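You operate a simulated robot arm through the tools that you are given. There is no shell and no other tool. Be economical: measure what you need, move in short steps, check, and stop when the job is done.

The job below is to be done with a simulated robot arm. You get a single attempt, and the scene is never put back.

JOB
Put one of the brass shim blocks from the top of the flat bed table on top of the blue rubber pad.

The check looks at the end state, three seconds after you hand in, the way a careful person would. Anything else that was tipped, shoved, dropped, spilled or broken makes it a failure.

ROBOT AND FRAMES
A 6-joint arm with a two-finger parallel gripper, fixed in place. Base frame: the origin is at the foot of the arm, x ahead of it, y to its left, z up; the work surface is at about z = 780. Lengths are in mm, angles in degrees, forces in N, time in s.
With the tool pointing down near the work surface it reaches from about 260 to 680 mm from the base axis. Its first joint turns from -66.0 to 66.0 degrees. Payload 2.9 kg.
The TCP is the grasp point between the finger pads, 30 mm short of the fingertips. In the tool frame z runs along the fingers and y along their closing line. Largest opening 110 mm; finger width 20, thickness 10; the body of the gripper, 48 by 112 mm, starts 55 mm behind the TCP.
Orientation is that of the tool frame in the base frame, as [roll, pitch, yaw] about the fixed x, y, z axes, in that order (R = Rz(yaw) Ry(pitch) Rx(roll)). With the fingers straight down and closing along the base's y, the tool's x points along the base's -x, its y along +y and its z along -z.

CONTROLS
- The arm moves only by the tool jog_arm. Its argument "moves" is a list of rows, each a list of 3 entries, a list of its own where there are three numbers: the shift along the tool's x, y, z in mm, then the turn, a rotation vector about the tool's x, y, z in rad, then the closure, from 0 (fully open) to 1 (shut). In form: [[[x, y, z], [wx, wy, wz], hand], ...]. A call has 1 to 8 rows; each row shifts and turns the commanded pose from where the row before left it, along the tool's axes as they then stand. A row lasts 0.2 s, in which the tool goes at most 50 mm and 8.6 degrees; a call with a longer step from one row to the next is refused whole, and so is a gripper value outside its range. A pose out of reach is approached as far as the arm can. The call stops where the force on the tool passes 40 N (or 10 N more than at its start, if that is more) or the arm is blocked; 0.2 s more then pass. The fingers move at their own pace (about 108 mm/s each) and stop on an object; they squeeze with about 28 N. The grip force told is the motor's: it shows also when the fingers shut on nothing. Time passes only in rows, and 0.2 s behind the last, so rows that do not move let the fingers close. The reply holds the time, the measured pose of the TCP, the force on the tool along the base axes, the opening and the grip force, in the units named above and with some noise, and new pictures: "views" is both (left out), scene, wrist or none.
- Cameras (640 x 400 px; columns grow to the right, rows downward): "scene" is fixed at [60.5, 418.8, 1393.9]; the picture's right is [-0.90, -0.44, 0.00], its down [-0.21, 0.43, -0.88] and it looks along [0.38, -0.79, -0.48] (base axes); focal length 367 px, centre (320, 200). "wrist" rides on the gripper at [-36, 0, -57] in the tool frame; the picture's right is [0.00, -1.00, 0.00], its down [0.97, 0.00, -0.24] and it looks along [0.24, 0.00, 0.97] (tool axes); focal length 218 px, centre (320, 200).
- measure_at(camera, pixels): for up to 12 pixels [column, row] of the newest picture of that camera ("zoom" is the newest enlarged one), the place [x, y, z] in the base frame of the surface seen there, good to about 2 mm. No time passes.
- close_up(camera, box): a new picture of the part [left, top, right, bottom] of that camera's present view, enlarged. No time passes.
- hand_in(): hands the job in; it is judged then, once.

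Work in short steps. Measure before you move; look again where a grasp or a placing could have gone wrong, and mend it. You have 60 turns and 150 pictures in all, those below and enlarged ones among them. Open the gripper and draw the arm clear of the work before you hand the job in, unless the task says otherwise; then end with one line.

The tools are called after "Request:" as name(argument=value, ...) on one line, values as JSON. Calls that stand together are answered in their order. jog_arm: Moves the arm, as the interface text tells. Its arguments: {"type":"object","properties":{"moves":{"type":"array","items":{"type":"array"}},"views":{"type":"string","enum":["both","scene","wrist","none"]}},"required":["moves"]} The other tools are called the same way: measure_at (camera, pixels) gives the place of the surface under pixels of a picture; close_up (camera, box) takes an enlarged picture of a part of a camera's view; hand_in () hands the job in.

At the start:

```text
time_s: 0.0
position: [351.3, -371.0, 1066.0]
ee_rot: [180.0, 0.0, -180.0]
ft_force: [0.0, 0.8, -0.1]
finger_gap: 110.0
gripper_force: 0.0
```

scene: 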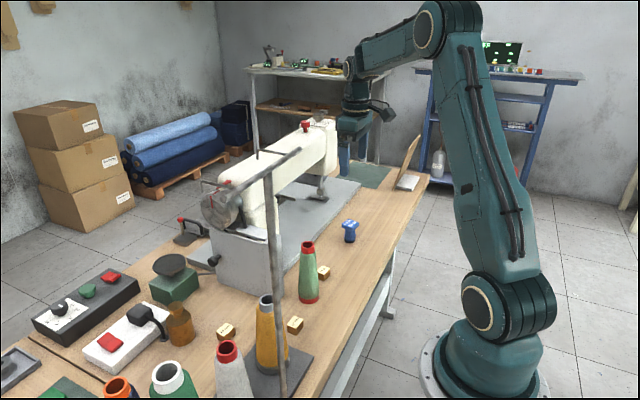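
wrist: 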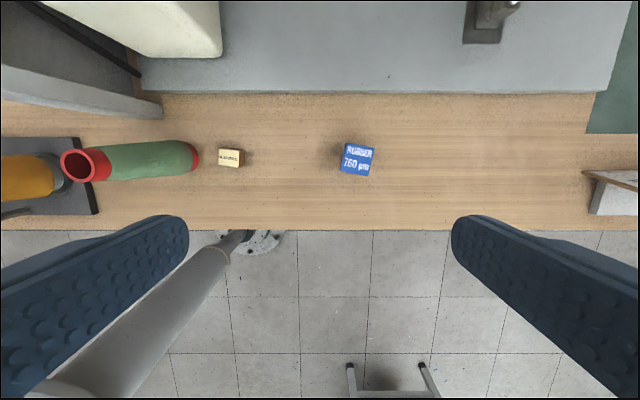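

The scene shows small tan blocks near (323,272), (295,325), (226,332) and a blue object at (350,230). I'll enlarge to identify them.

Request:
close_up(camera="scene", box=[190, 200, 390, 350])

Request:
close_up(camera="wrist", box=[190, 110, 410, 210])

Request:
measure_at(camera="wrist", pixels=[[222, 151], [240, 152], [230, 156], [358, 158], [345, 144], [374, 150], [369, 175], [342, 171], [280, 180], [280, 80], [150, 150]])

Request:
measure_at(camera="scene", pixels=[[323, 268], [295, 321], [226, 328], [350, 224], [350, 240], [307, 243], [330, 310]])

```text
2.67 times, centred on (290, 275) of scene
```

zoom: 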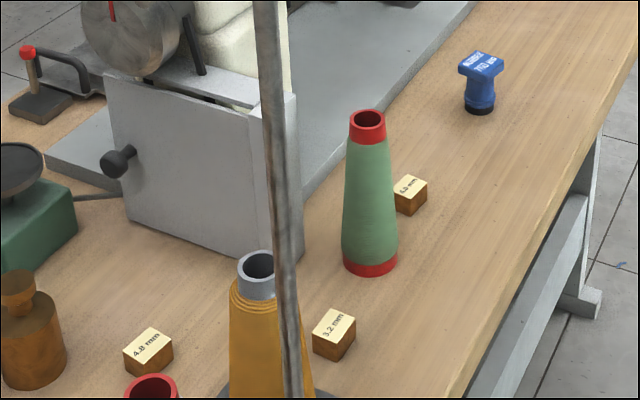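

```text
2.91 times, centred on (300, 160) of wrist
```

zoom: 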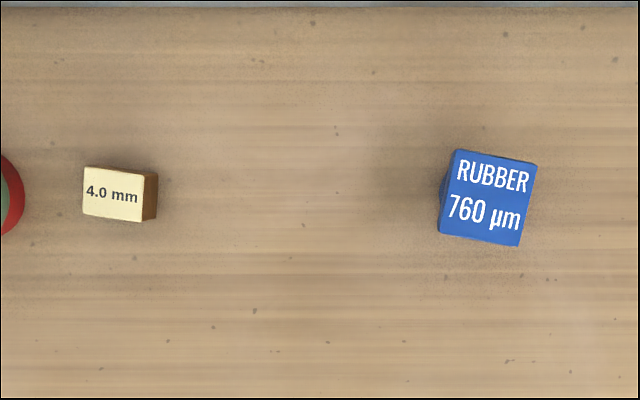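

```text
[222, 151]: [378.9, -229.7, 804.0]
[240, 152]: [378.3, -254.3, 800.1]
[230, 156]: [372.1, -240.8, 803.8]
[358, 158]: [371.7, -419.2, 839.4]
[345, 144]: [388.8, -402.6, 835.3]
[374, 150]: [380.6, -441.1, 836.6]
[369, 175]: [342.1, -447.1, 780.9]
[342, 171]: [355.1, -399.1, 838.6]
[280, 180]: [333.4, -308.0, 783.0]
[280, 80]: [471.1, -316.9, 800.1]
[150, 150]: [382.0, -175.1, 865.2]
```

```text
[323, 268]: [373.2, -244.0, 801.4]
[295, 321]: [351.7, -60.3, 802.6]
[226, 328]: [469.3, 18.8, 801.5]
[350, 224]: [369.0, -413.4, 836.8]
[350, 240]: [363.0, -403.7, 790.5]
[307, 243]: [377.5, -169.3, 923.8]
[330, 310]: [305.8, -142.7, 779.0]
```

The 4.0 mm block sits at about (373,-243) with its top at z 803, and the blue rubber pad is at about (370,-420) with its top at 838. I'll move above the block and start turning the gripper to close along base x, which keeps it clear of the green cone.

Request:
jog_arm(moves=[[[-5.5, 32, 10], [0, 0, 0], 0], [[-5.5, 32, 10], [0, 0, 0], 0], [[-5.5, 32, 10], [0, 0, 0], 0], [[-5.5, 32, 10], [0, 0, 0], 0], [[0, 0, 0], [0, 0, 0.1428], 0], [[0, 0, 0], [0, 0, 0.1428], 0], [[0, 0, 0], [0, 0, 0.1428], 0], [[0, 0, 0], [0, 0, 0.1428], 0]], views="none")

Request:
jog_arm(moves=[[[0, 0, 0], [0, 0, 0.1428], 0], [[0, 0, 0], [0, 0, 0.1428], 0], [[0, 0, 0], [0, 0, 0.1428], 0], [[0, 0, 0], [0, 0, 0.1428], 0], [[0, 0, 0], [0, 0, 0.1428], 0], [[0, 0, 0], [0, 0, 0.1428], 0], [[0, 0, 0], [0, 0, 0.1428], 0]])

```text
time_s: 1.8
position: [373.4, -243.9, 1026.3]
ee_rot: [180.0, 0.0, 147.3]
ft_force: [0.0, -0.2, -0.7]
finger_gap: 109.6
gripper_force: 0.1
```

```text
time_s: 3.4
position: [373.7, -243.3, 1025.6]
ee_rot: [180.0, 0.0, 89.9]
ft_force: [-0.4, -0.6, 0.3]
finger_gap: 109.8
gripper_force: 0.1
```

scene: 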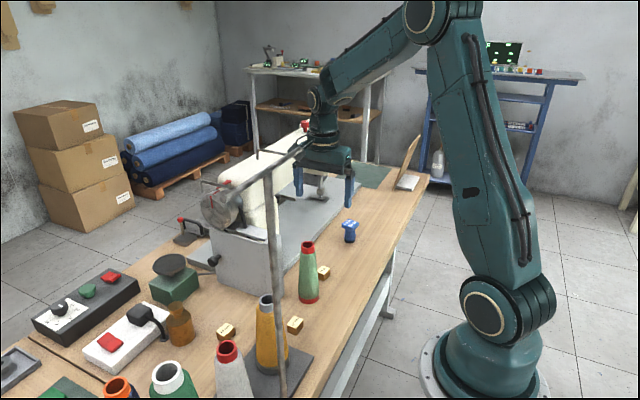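
wrist: 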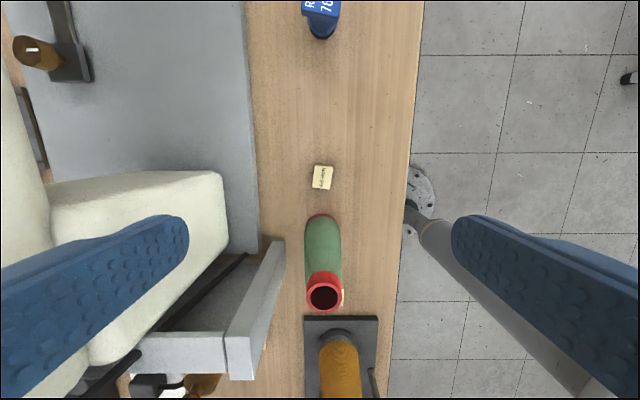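

Gripper is above the block, seen at (322,177). I'll measure the machine head, cone and block for clearance.

Request:
close_up(camera="wrist", box=[272, 150, 372, 212])

Request:
measure_at(camera="wrist", pixels=[[220, 180], [215, 240], [282, 243], [250, 340], [255, 240], [322, 218], [322, 230], [325, 280], [324, 307], [307, 240], [338, 240]])

```text
6.40 times, centred on (322, 181) of wrist
```

zoom: 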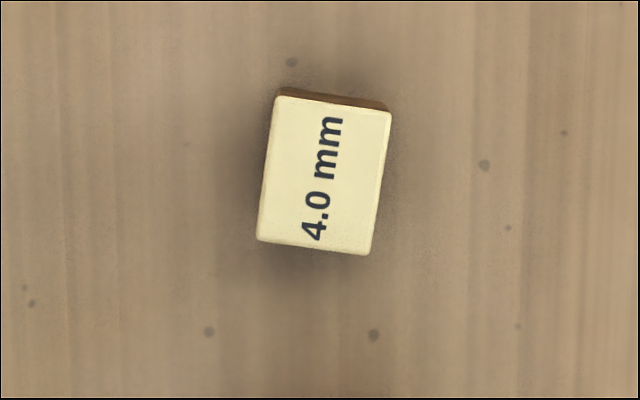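

```text
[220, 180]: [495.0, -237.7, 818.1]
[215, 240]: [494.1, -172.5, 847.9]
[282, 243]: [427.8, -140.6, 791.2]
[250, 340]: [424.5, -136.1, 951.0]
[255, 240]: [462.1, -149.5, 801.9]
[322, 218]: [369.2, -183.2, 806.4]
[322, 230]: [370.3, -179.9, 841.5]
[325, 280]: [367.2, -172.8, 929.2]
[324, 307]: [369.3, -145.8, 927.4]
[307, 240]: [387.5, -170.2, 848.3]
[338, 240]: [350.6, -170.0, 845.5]
```

The cone's near edge is at y≈-185 and the machine is well clear. I'll measure the block's top corners.

Request:
measure_at(camera="zoom", pixels=[[280, 102], [385, 117], [263, 236], [366, 250], [323, 175]])

```text
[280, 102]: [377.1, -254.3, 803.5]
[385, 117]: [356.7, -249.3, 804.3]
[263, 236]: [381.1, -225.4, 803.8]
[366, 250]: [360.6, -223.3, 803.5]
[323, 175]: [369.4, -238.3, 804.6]
```

Block centre is (369,-238), yaw about 8°, 22 mm across. I'll align, pre-narrow the fingers, and come down most of the way.

Request:
jog_arm(moves=[[[5.2, -4.5, 0], [0, 0, 0.133], 0.3], [[0, 0, 40], [0, 0, 0], 0.3], [[0, 0, 40], [0, 0, 0], 0.3], [[0, 0, 40], [0, 0, 0], 0.3], [[0, 0, 30], [0, 0, 0], 0.3], [[0, 0, 15], [0, 0, 0], 0.3], [[0, 0, 0], [0, 0, 0], 0.3]])

```text
time_s: 5.0
position: [369.1, -238.9, 860.0]
ee_rot: [-179.9, 0.0, 82.4]
ft_force: [-0.2, -0.3, 0.0]
finger_gap: 77.2
gripper_force: 0.1
```

scene: 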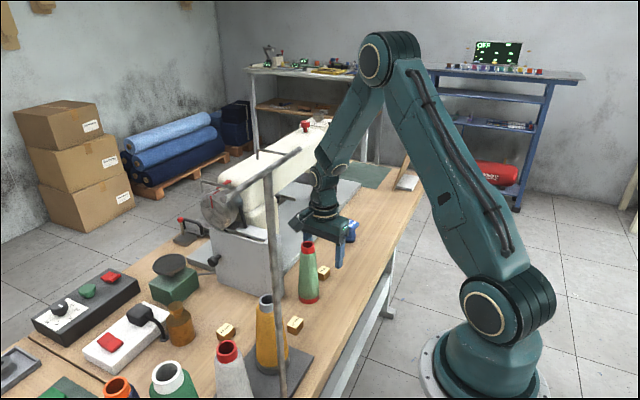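
wrist: 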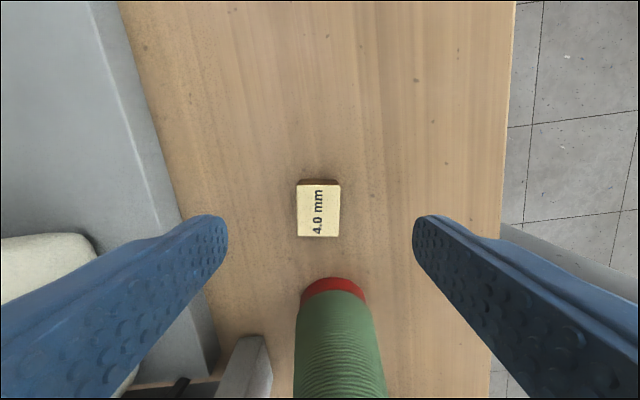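

Block is centred between the fingers at (318,210) and square to them. I'll descend to 815 and close.

Request:
jog_arm(moves=[[[0, 0, 20], [0, 0, 0], 0.3], [[0, 0, 15], [0, 0, 0], 0.3], [[0, 0, 10], [0, 0, 0], 0.3], [[0, 0, 0], [0, 0, 0], 0.3]])

```text
time_s: 6.0
position: [369.1, -238.6, 814.6]
ee_rot: [179.9, 0.0, 82.4]
ft_force: [-0.5, -0.2, -0.3]
finger_gap: 77.2
gripper_force: 0.0
```

scene: 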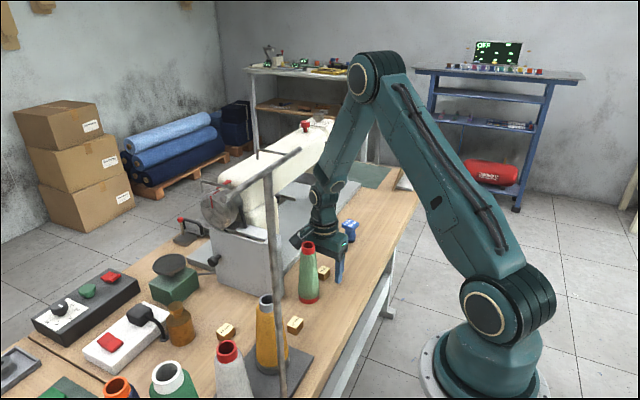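
wrist: 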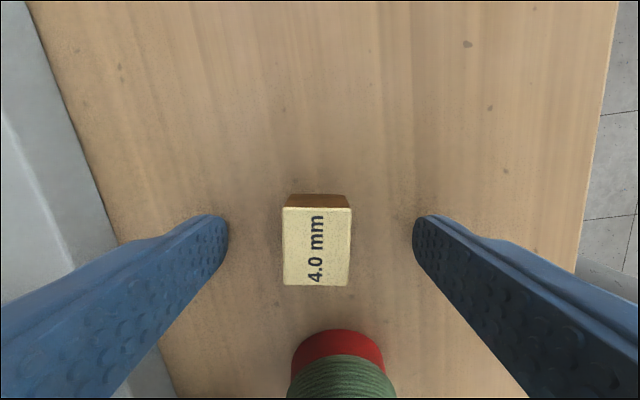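

No contact so far and the fingertips are just above the table. I'll close on the block.

Request:
jog_arm(moves=[[[0, 0, 0], [0, 0, 0], 0.6], [[0, 0, 0], [0, 0, 0], 1], [[0, 0, 0], [0, 0, 0], 1], [[0, 0, 0], [0, 0, 0], 1], [[0, 0, -10], [0, 0, 0], 1], [[0, 0, -25], [0, 0, 0], 1]])

```text
time_s: 7.4
position: [369.3, -238.1, 849.2]
ee_rot: [-180.0, -0.1, 82.4]
ft_force: [-0.9, -0.6, -1.6]
finger_gap: 23.2
gripper_force: 28.0
```

scene: 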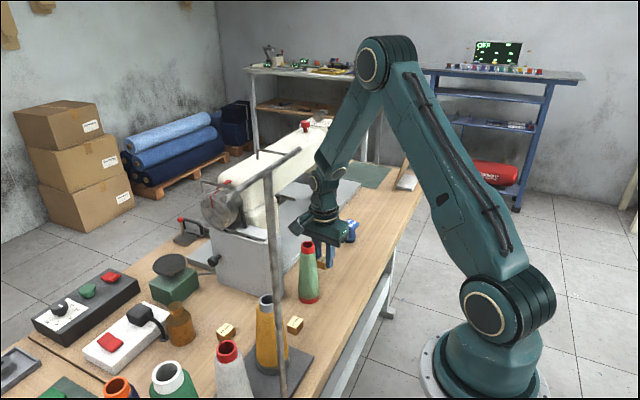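
wrist: 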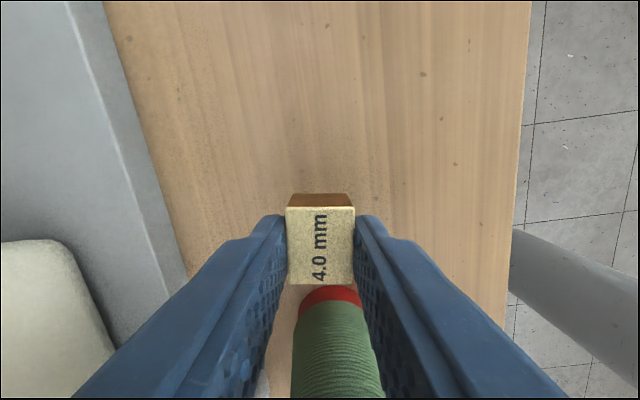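

Held: opening 23.2 mm, grip 28 N. I'll raise well above the pad and move partway toward it, then look.

Request:
jog_arm(moves=[[[0, 0, -40], [0, 0, 0], 1], [[0, 0, -40], [0, 0, 0], 1], [[0, 0, -30], [0, 0, 0], 1], [[-30, 4, 0], [0, 0, 0], 1], [[-30, 4, 0], [0, 0, 0], 1], [[-30, 4, 0], [0, 0, 0], 1], [[0, 0, 0], [0, 0, 0], 1]])

```text
time_s: 9.0
position: [367.2, -329.3, 961.3]
ee_rot: [180.0, 0.0, 82.5]
ft_force: [-1.1, 0.2, -0.6]
finger_gap: 23.4
gripper_force: 27.6
```

scene: 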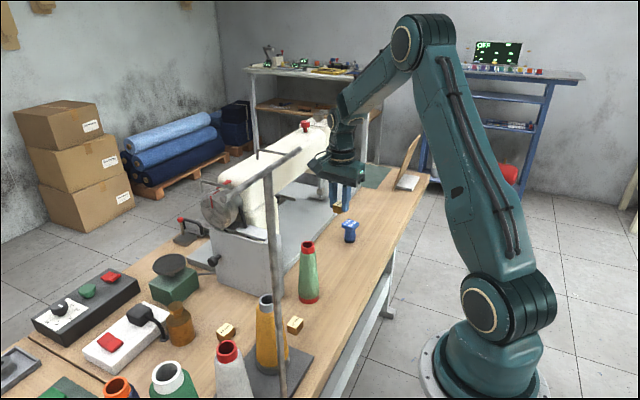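
wrist: 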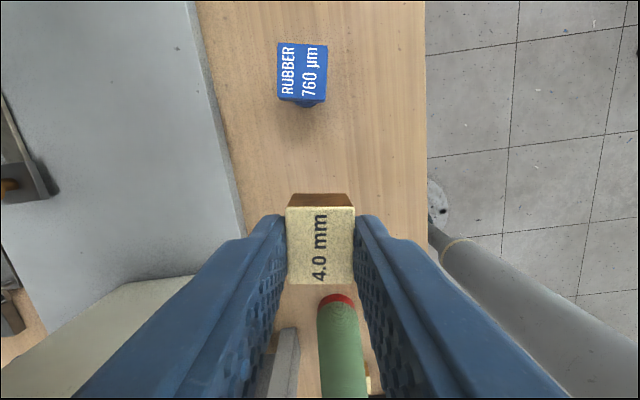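

The pad top is clear at (302,72). I'll enlarge it to measure its corners.

Request:
close_up(camera="wrist", box=[252, 30, 352, 120])

Request:
measure_at(camera="wrist", pixels=[[280, 45], [325, 48], [279, 95], [323, 100], [302, 72], [290, 220], [350, 220], [290, 278], [350, 278]])

```text
4.44 times, centred on (302, 75) of wrist
```

zoom: 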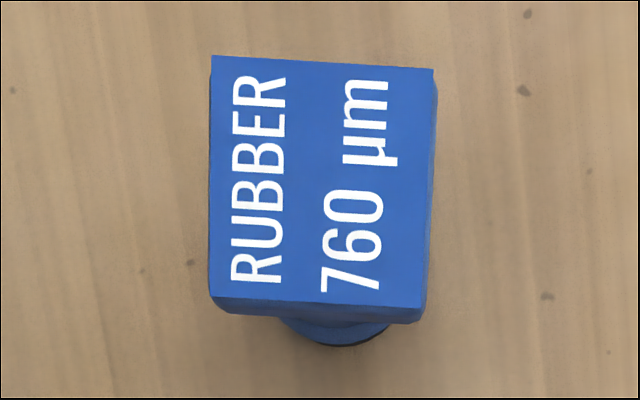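

```text
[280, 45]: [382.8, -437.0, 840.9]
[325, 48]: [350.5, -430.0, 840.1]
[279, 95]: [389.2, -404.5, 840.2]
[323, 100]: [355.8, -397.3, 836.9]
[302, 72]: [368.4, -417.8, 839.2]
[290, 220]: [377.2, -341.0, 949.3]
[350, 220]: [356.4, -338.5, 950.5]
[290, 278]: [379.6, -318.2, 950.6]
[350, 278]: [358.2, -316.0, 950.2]
```

Pad centre is (369,-417.5,839.5), turned about 3° more than the block. I'll carry the block above it and descend to leave a small gap.

Request:
jog_arm(moves=[[[-30, 4.4, 0], [0, 0, 0], 1], [[-30, 4.4, 0], [0, 0, 0], 1], [[-28.1, 4.2, 0], [0, 0, 0], 1], [[0, 0, 0], [0, 0, 0.05], 1], [[0, 0, 35], [0, 0, 0], 1], [[0, 0, 25], [0, 0, 0], 1], [[0, 0, 12], [0, 0, 0], 1], [[0, 0, 0], [0, 0, 0], 1]])

Request:
close_up(camera="scene", box=[300, 170, 400, 250])

```text
time_s: 10.8
position: [370.2, -417.5, 887.1]
ee_rot: [-179.9, 0.1, 79.6]
ft_force: [-0.5, -0.1, -0.8]
finger_gap: 23.3
gripper_force: 28.2
```

scene: 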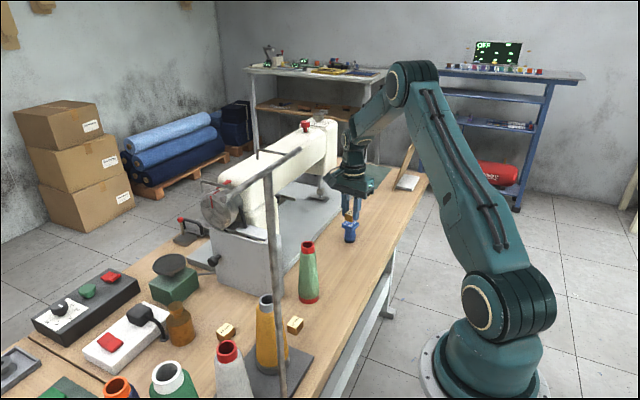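
wrist: 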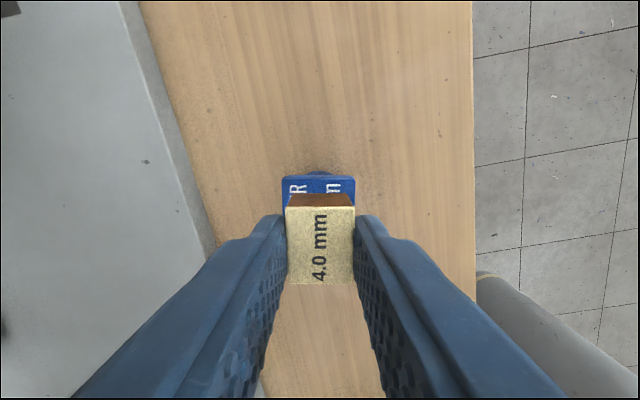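

```text
5.00 times, centred on (350, 210) of scene
```

zoom: 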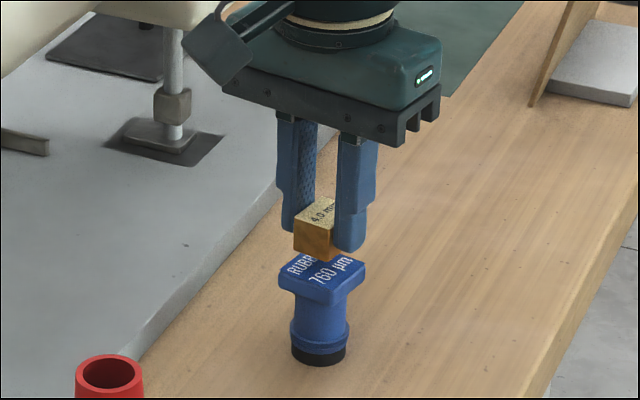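

The block hovers above the pad, about 12 mm up. I'll lower it 9 mm, then inch down while watching the force.

Request:
jog_arm(moves=[[[0, 0, 6], [0, 0, 0], 1], [[0, 0, 3], [0, 0, 0], 1], [[0, 0, 1], [0, 0, 0], 1], [[0, 0, 0], [0, 0, 0], 1]], views="none")

Request:
close_up(camera="scene", box=[325, 190, 375, 250])

```text
time_s: 11.8
position: [370.6, -418.2, 878.5]
ee_rot: [-180.0, 0.0, 79.6]
ft_force: [0.0, -0.1, -1.4]
finger_gap: 23.2
gripper_force: 28.0
```

```text
6.67 times, centred on (350, 220) of scene
```

zoom: 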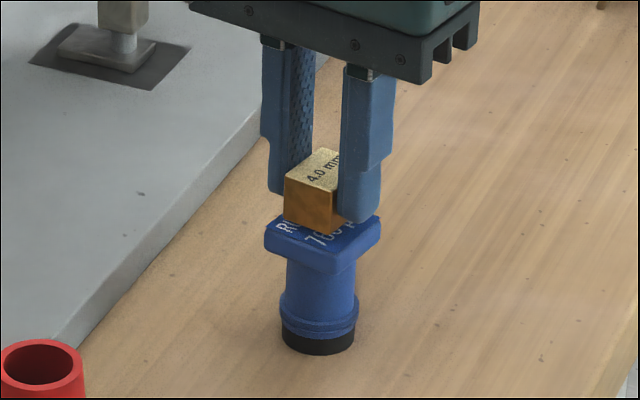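

Still no contact. I'll go down in 1 mm steps.

Request:
jog_arm(moves=[[[0, 0, 1], [0, 0, 0], 1], [[0, 0, 0.5], [0, 0, 0], 1]], views="none")

Request:
jog_arm(moves=[[[0, 0, 0.7], [0, 0, 0], 1]], views="none")

Request:
jog_arm(moves=[[[0, 0, 0.6], [0, 0, 0], 1]], views="none")

```text
time_s: 12.4
position: [369.5, -417.4, 877.0]
ee_rot: [179.9, 0.1, 79.6]
ft_force: [0.0, 0.1, -1.2]
finger_gap: 23.3
gripper_force: 27.7
```

```text
time_s: 12.8
position: [370.2, -418.2, 876.1]
ee_rot: [-180.0, 0.0, 79.6]
ft_force: [0.0, -0.8, -0.6]
finger_gap: 23.5
gripper_force: 28.5
```

```text
time_s: 13.2
position: [369.7, -418.1, 875.7]
ee_rot: [180.0, -0.1, 79.7]
ft_force: [-0.1, 0.1, -1.3]
finger_gap: 23.4
gripper_force: 28.1
```

No contact yet, at TCP z 875.7 with contact expected around 874. I'll continue in half-millimetre steps.

Request:
jog_arm(moves=[[[0, 0, 0.6], [0, 0, 0], 1]], views="none")

Request:
jog_arm(moves=[[[0, 0, 0.6], [0, 0, 0], 1]], views="none")

Request:
close_up(camera="scene", box=[330, 195, 370, 235])

```text
time_s: 13.6
position: [369.2, -416.9, 873.6]
ee_rot: [-179.9, 0.0, 79.6]
ft_force: [0.4, -0.8, -1.5]
finger_gap: 23.0
gripper_force: 27.4
```

```text
time_s: 14.0
position: [369.4, -418.0, 873.3]
ee_rot: [-180.0, 0.1, 79.5]
ft_force: [-0.6, 0.2, -1.4]
finger_gap: 23.2
gripper_force: 27.9
```

```text
10.00 times, centred on (350, 215) of scene
```

zoom: 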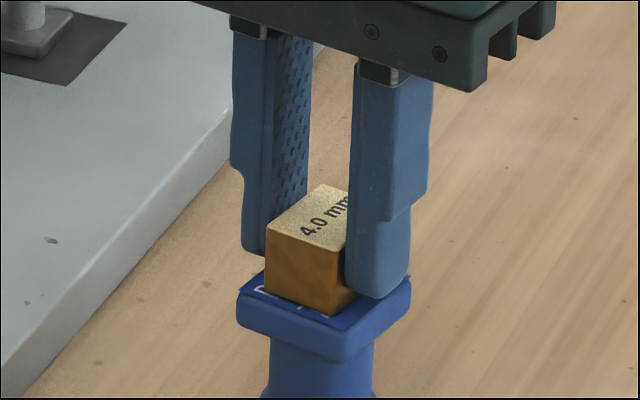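

Nearly touching; a few more small steps until the force rises.

Request:
jog_arm(moves=[[[0, 0, 0.5], [0, 0, 0], 1]], views="none")

Request:
jog_arm(moves=[[[0, 0, 0.5], [0, 0, 0], 1]], views="none")

```text
time_s: 14.4
position: [371.2, -418.7, 873.5]
ee_rot: [179.9, 0.0, 79.6]
ft_force: [0.9, -0.4, -0.7]
finger_gap: 23.0
gripper_force: 27.9
```

```text
time_s: 14.8
position: [370.1, -417.7, 873.5]
ee_rot: [-180.0, 0.0, 79.6]
ft_force: [0.4, -0.2, -0.5]
finger_gap: 23.4
gripper_force: 28.4
```

Request:
jog_arm(moves=[[[0, 0, 0.5], [0, 0, 0], 1], [[0, 0, 0], [0, 0, 0], 1]], views="none")

Request:
close_up(camera="scene", box=[330, 200, 370, 240])

```text
time_s: 15.4
position: [370.2, -418.7, 872.6]
ee_rot: [-179.9, 0.1, 79.6]
ft_force: [-0.1, -0.4, 3.8]
finger_gap: 23.5
gripper_force: 28.0
```

```text
10.00 times, centred on (350, 220) of scene
```

zoom: 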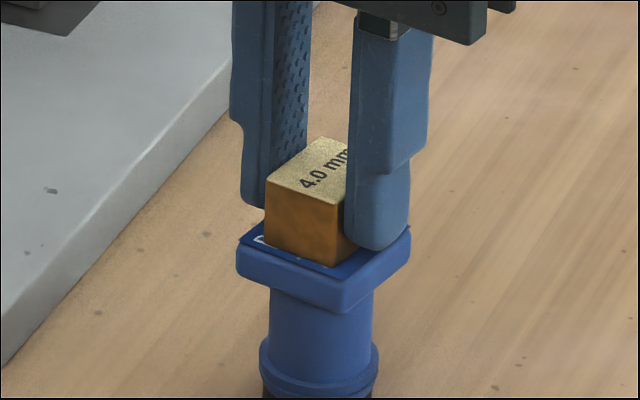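

Contact: vertical force rose by about 5 N and the block sits on the pad. I'll open gently and check before rising.

Request:
jog_arm(moves=[[[0, 0, 0], [0, 0, 0], 0.75], [[0, 0, 0], [0, 0, 0], 0.65], [[0, 0, 0], [0, 0, 0], 0.55], [[0, 0, 0], [0, 0, 0], 0.5]], views="wrist")

Request:
close_up(camera="scene", box=[325, 195, 375, 250])

```text
time_s: 16.4
position: [369.9, -417.8, 872.1]
ee_rot: [-180.0, 0.1, 79.6]
ft_force: [0.6, 0.1, 0.3]
finger_gap: 55.1
gripper_force: 0.1
```

wrist: 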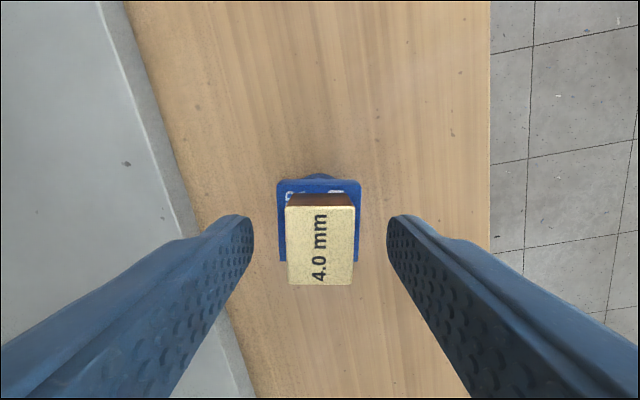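

```text
7.27 times, centred on (350, 222) of scene
```

zoom: 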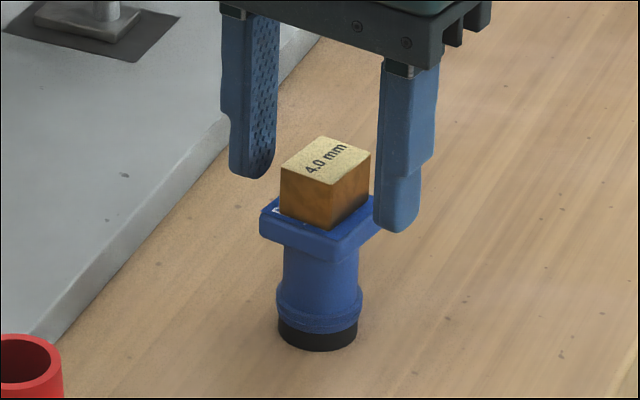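

The block rests flat on the pad and the fingers are clear of it. I'll rise straight up.

Request:
jog_arm(moves=[[[0, 0, -10], [0, 0, 0], 0.5], [[0, 0, -25], [0, 0, 0], 0.5], [[0, 0, -40], [0, 0, 0], 0.3], [[0, 0, -40], [0, 0, 0], 0], [[0, 0, -40], [0, 0, 0], 0], [[0, 0, 0], [0, 0, 0], 0]])

Request:
close_up(camera="scene", box=[325, 195, 375, 250])

```text
time_s: 17.8
position: [369.2, -416.8, 1028.4]
ee_rot: [179.9, 0.0, 79.6]
ft_force: [0.1, 0.0, 0.3]
finger_gap: 110.0
gripper_force: 0.0
```

scene: 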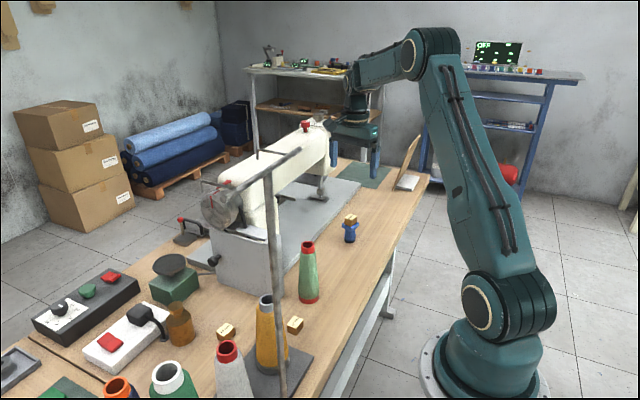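
wrist: 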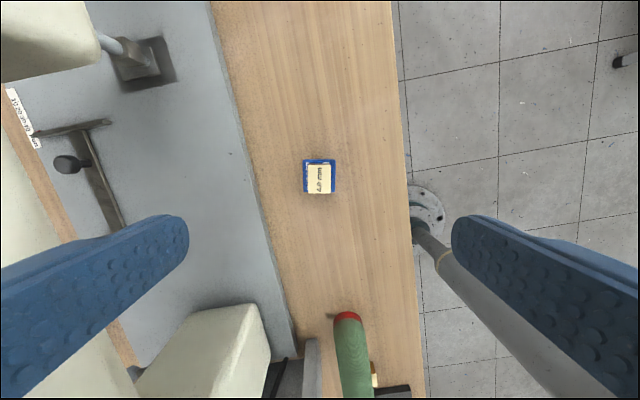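

```text
7.27 times, centred on (350, 222) of scene
```

zoom: 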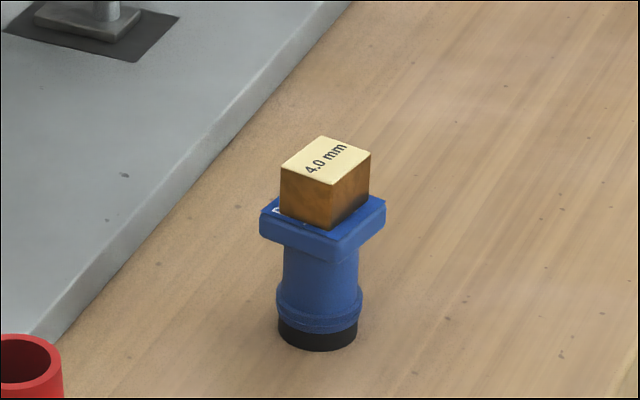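

The block stands stably on the pad, the arm is clear, and nothing else was disturbed. I'm handing in.

Request:
hand_in()

```text
The job is handed in.
```

The 4.0 mm brass shim block now rests on top of the blue rubber pad; nothing else appeared disturbed, and I handed in with the gripper open and the arm clear.
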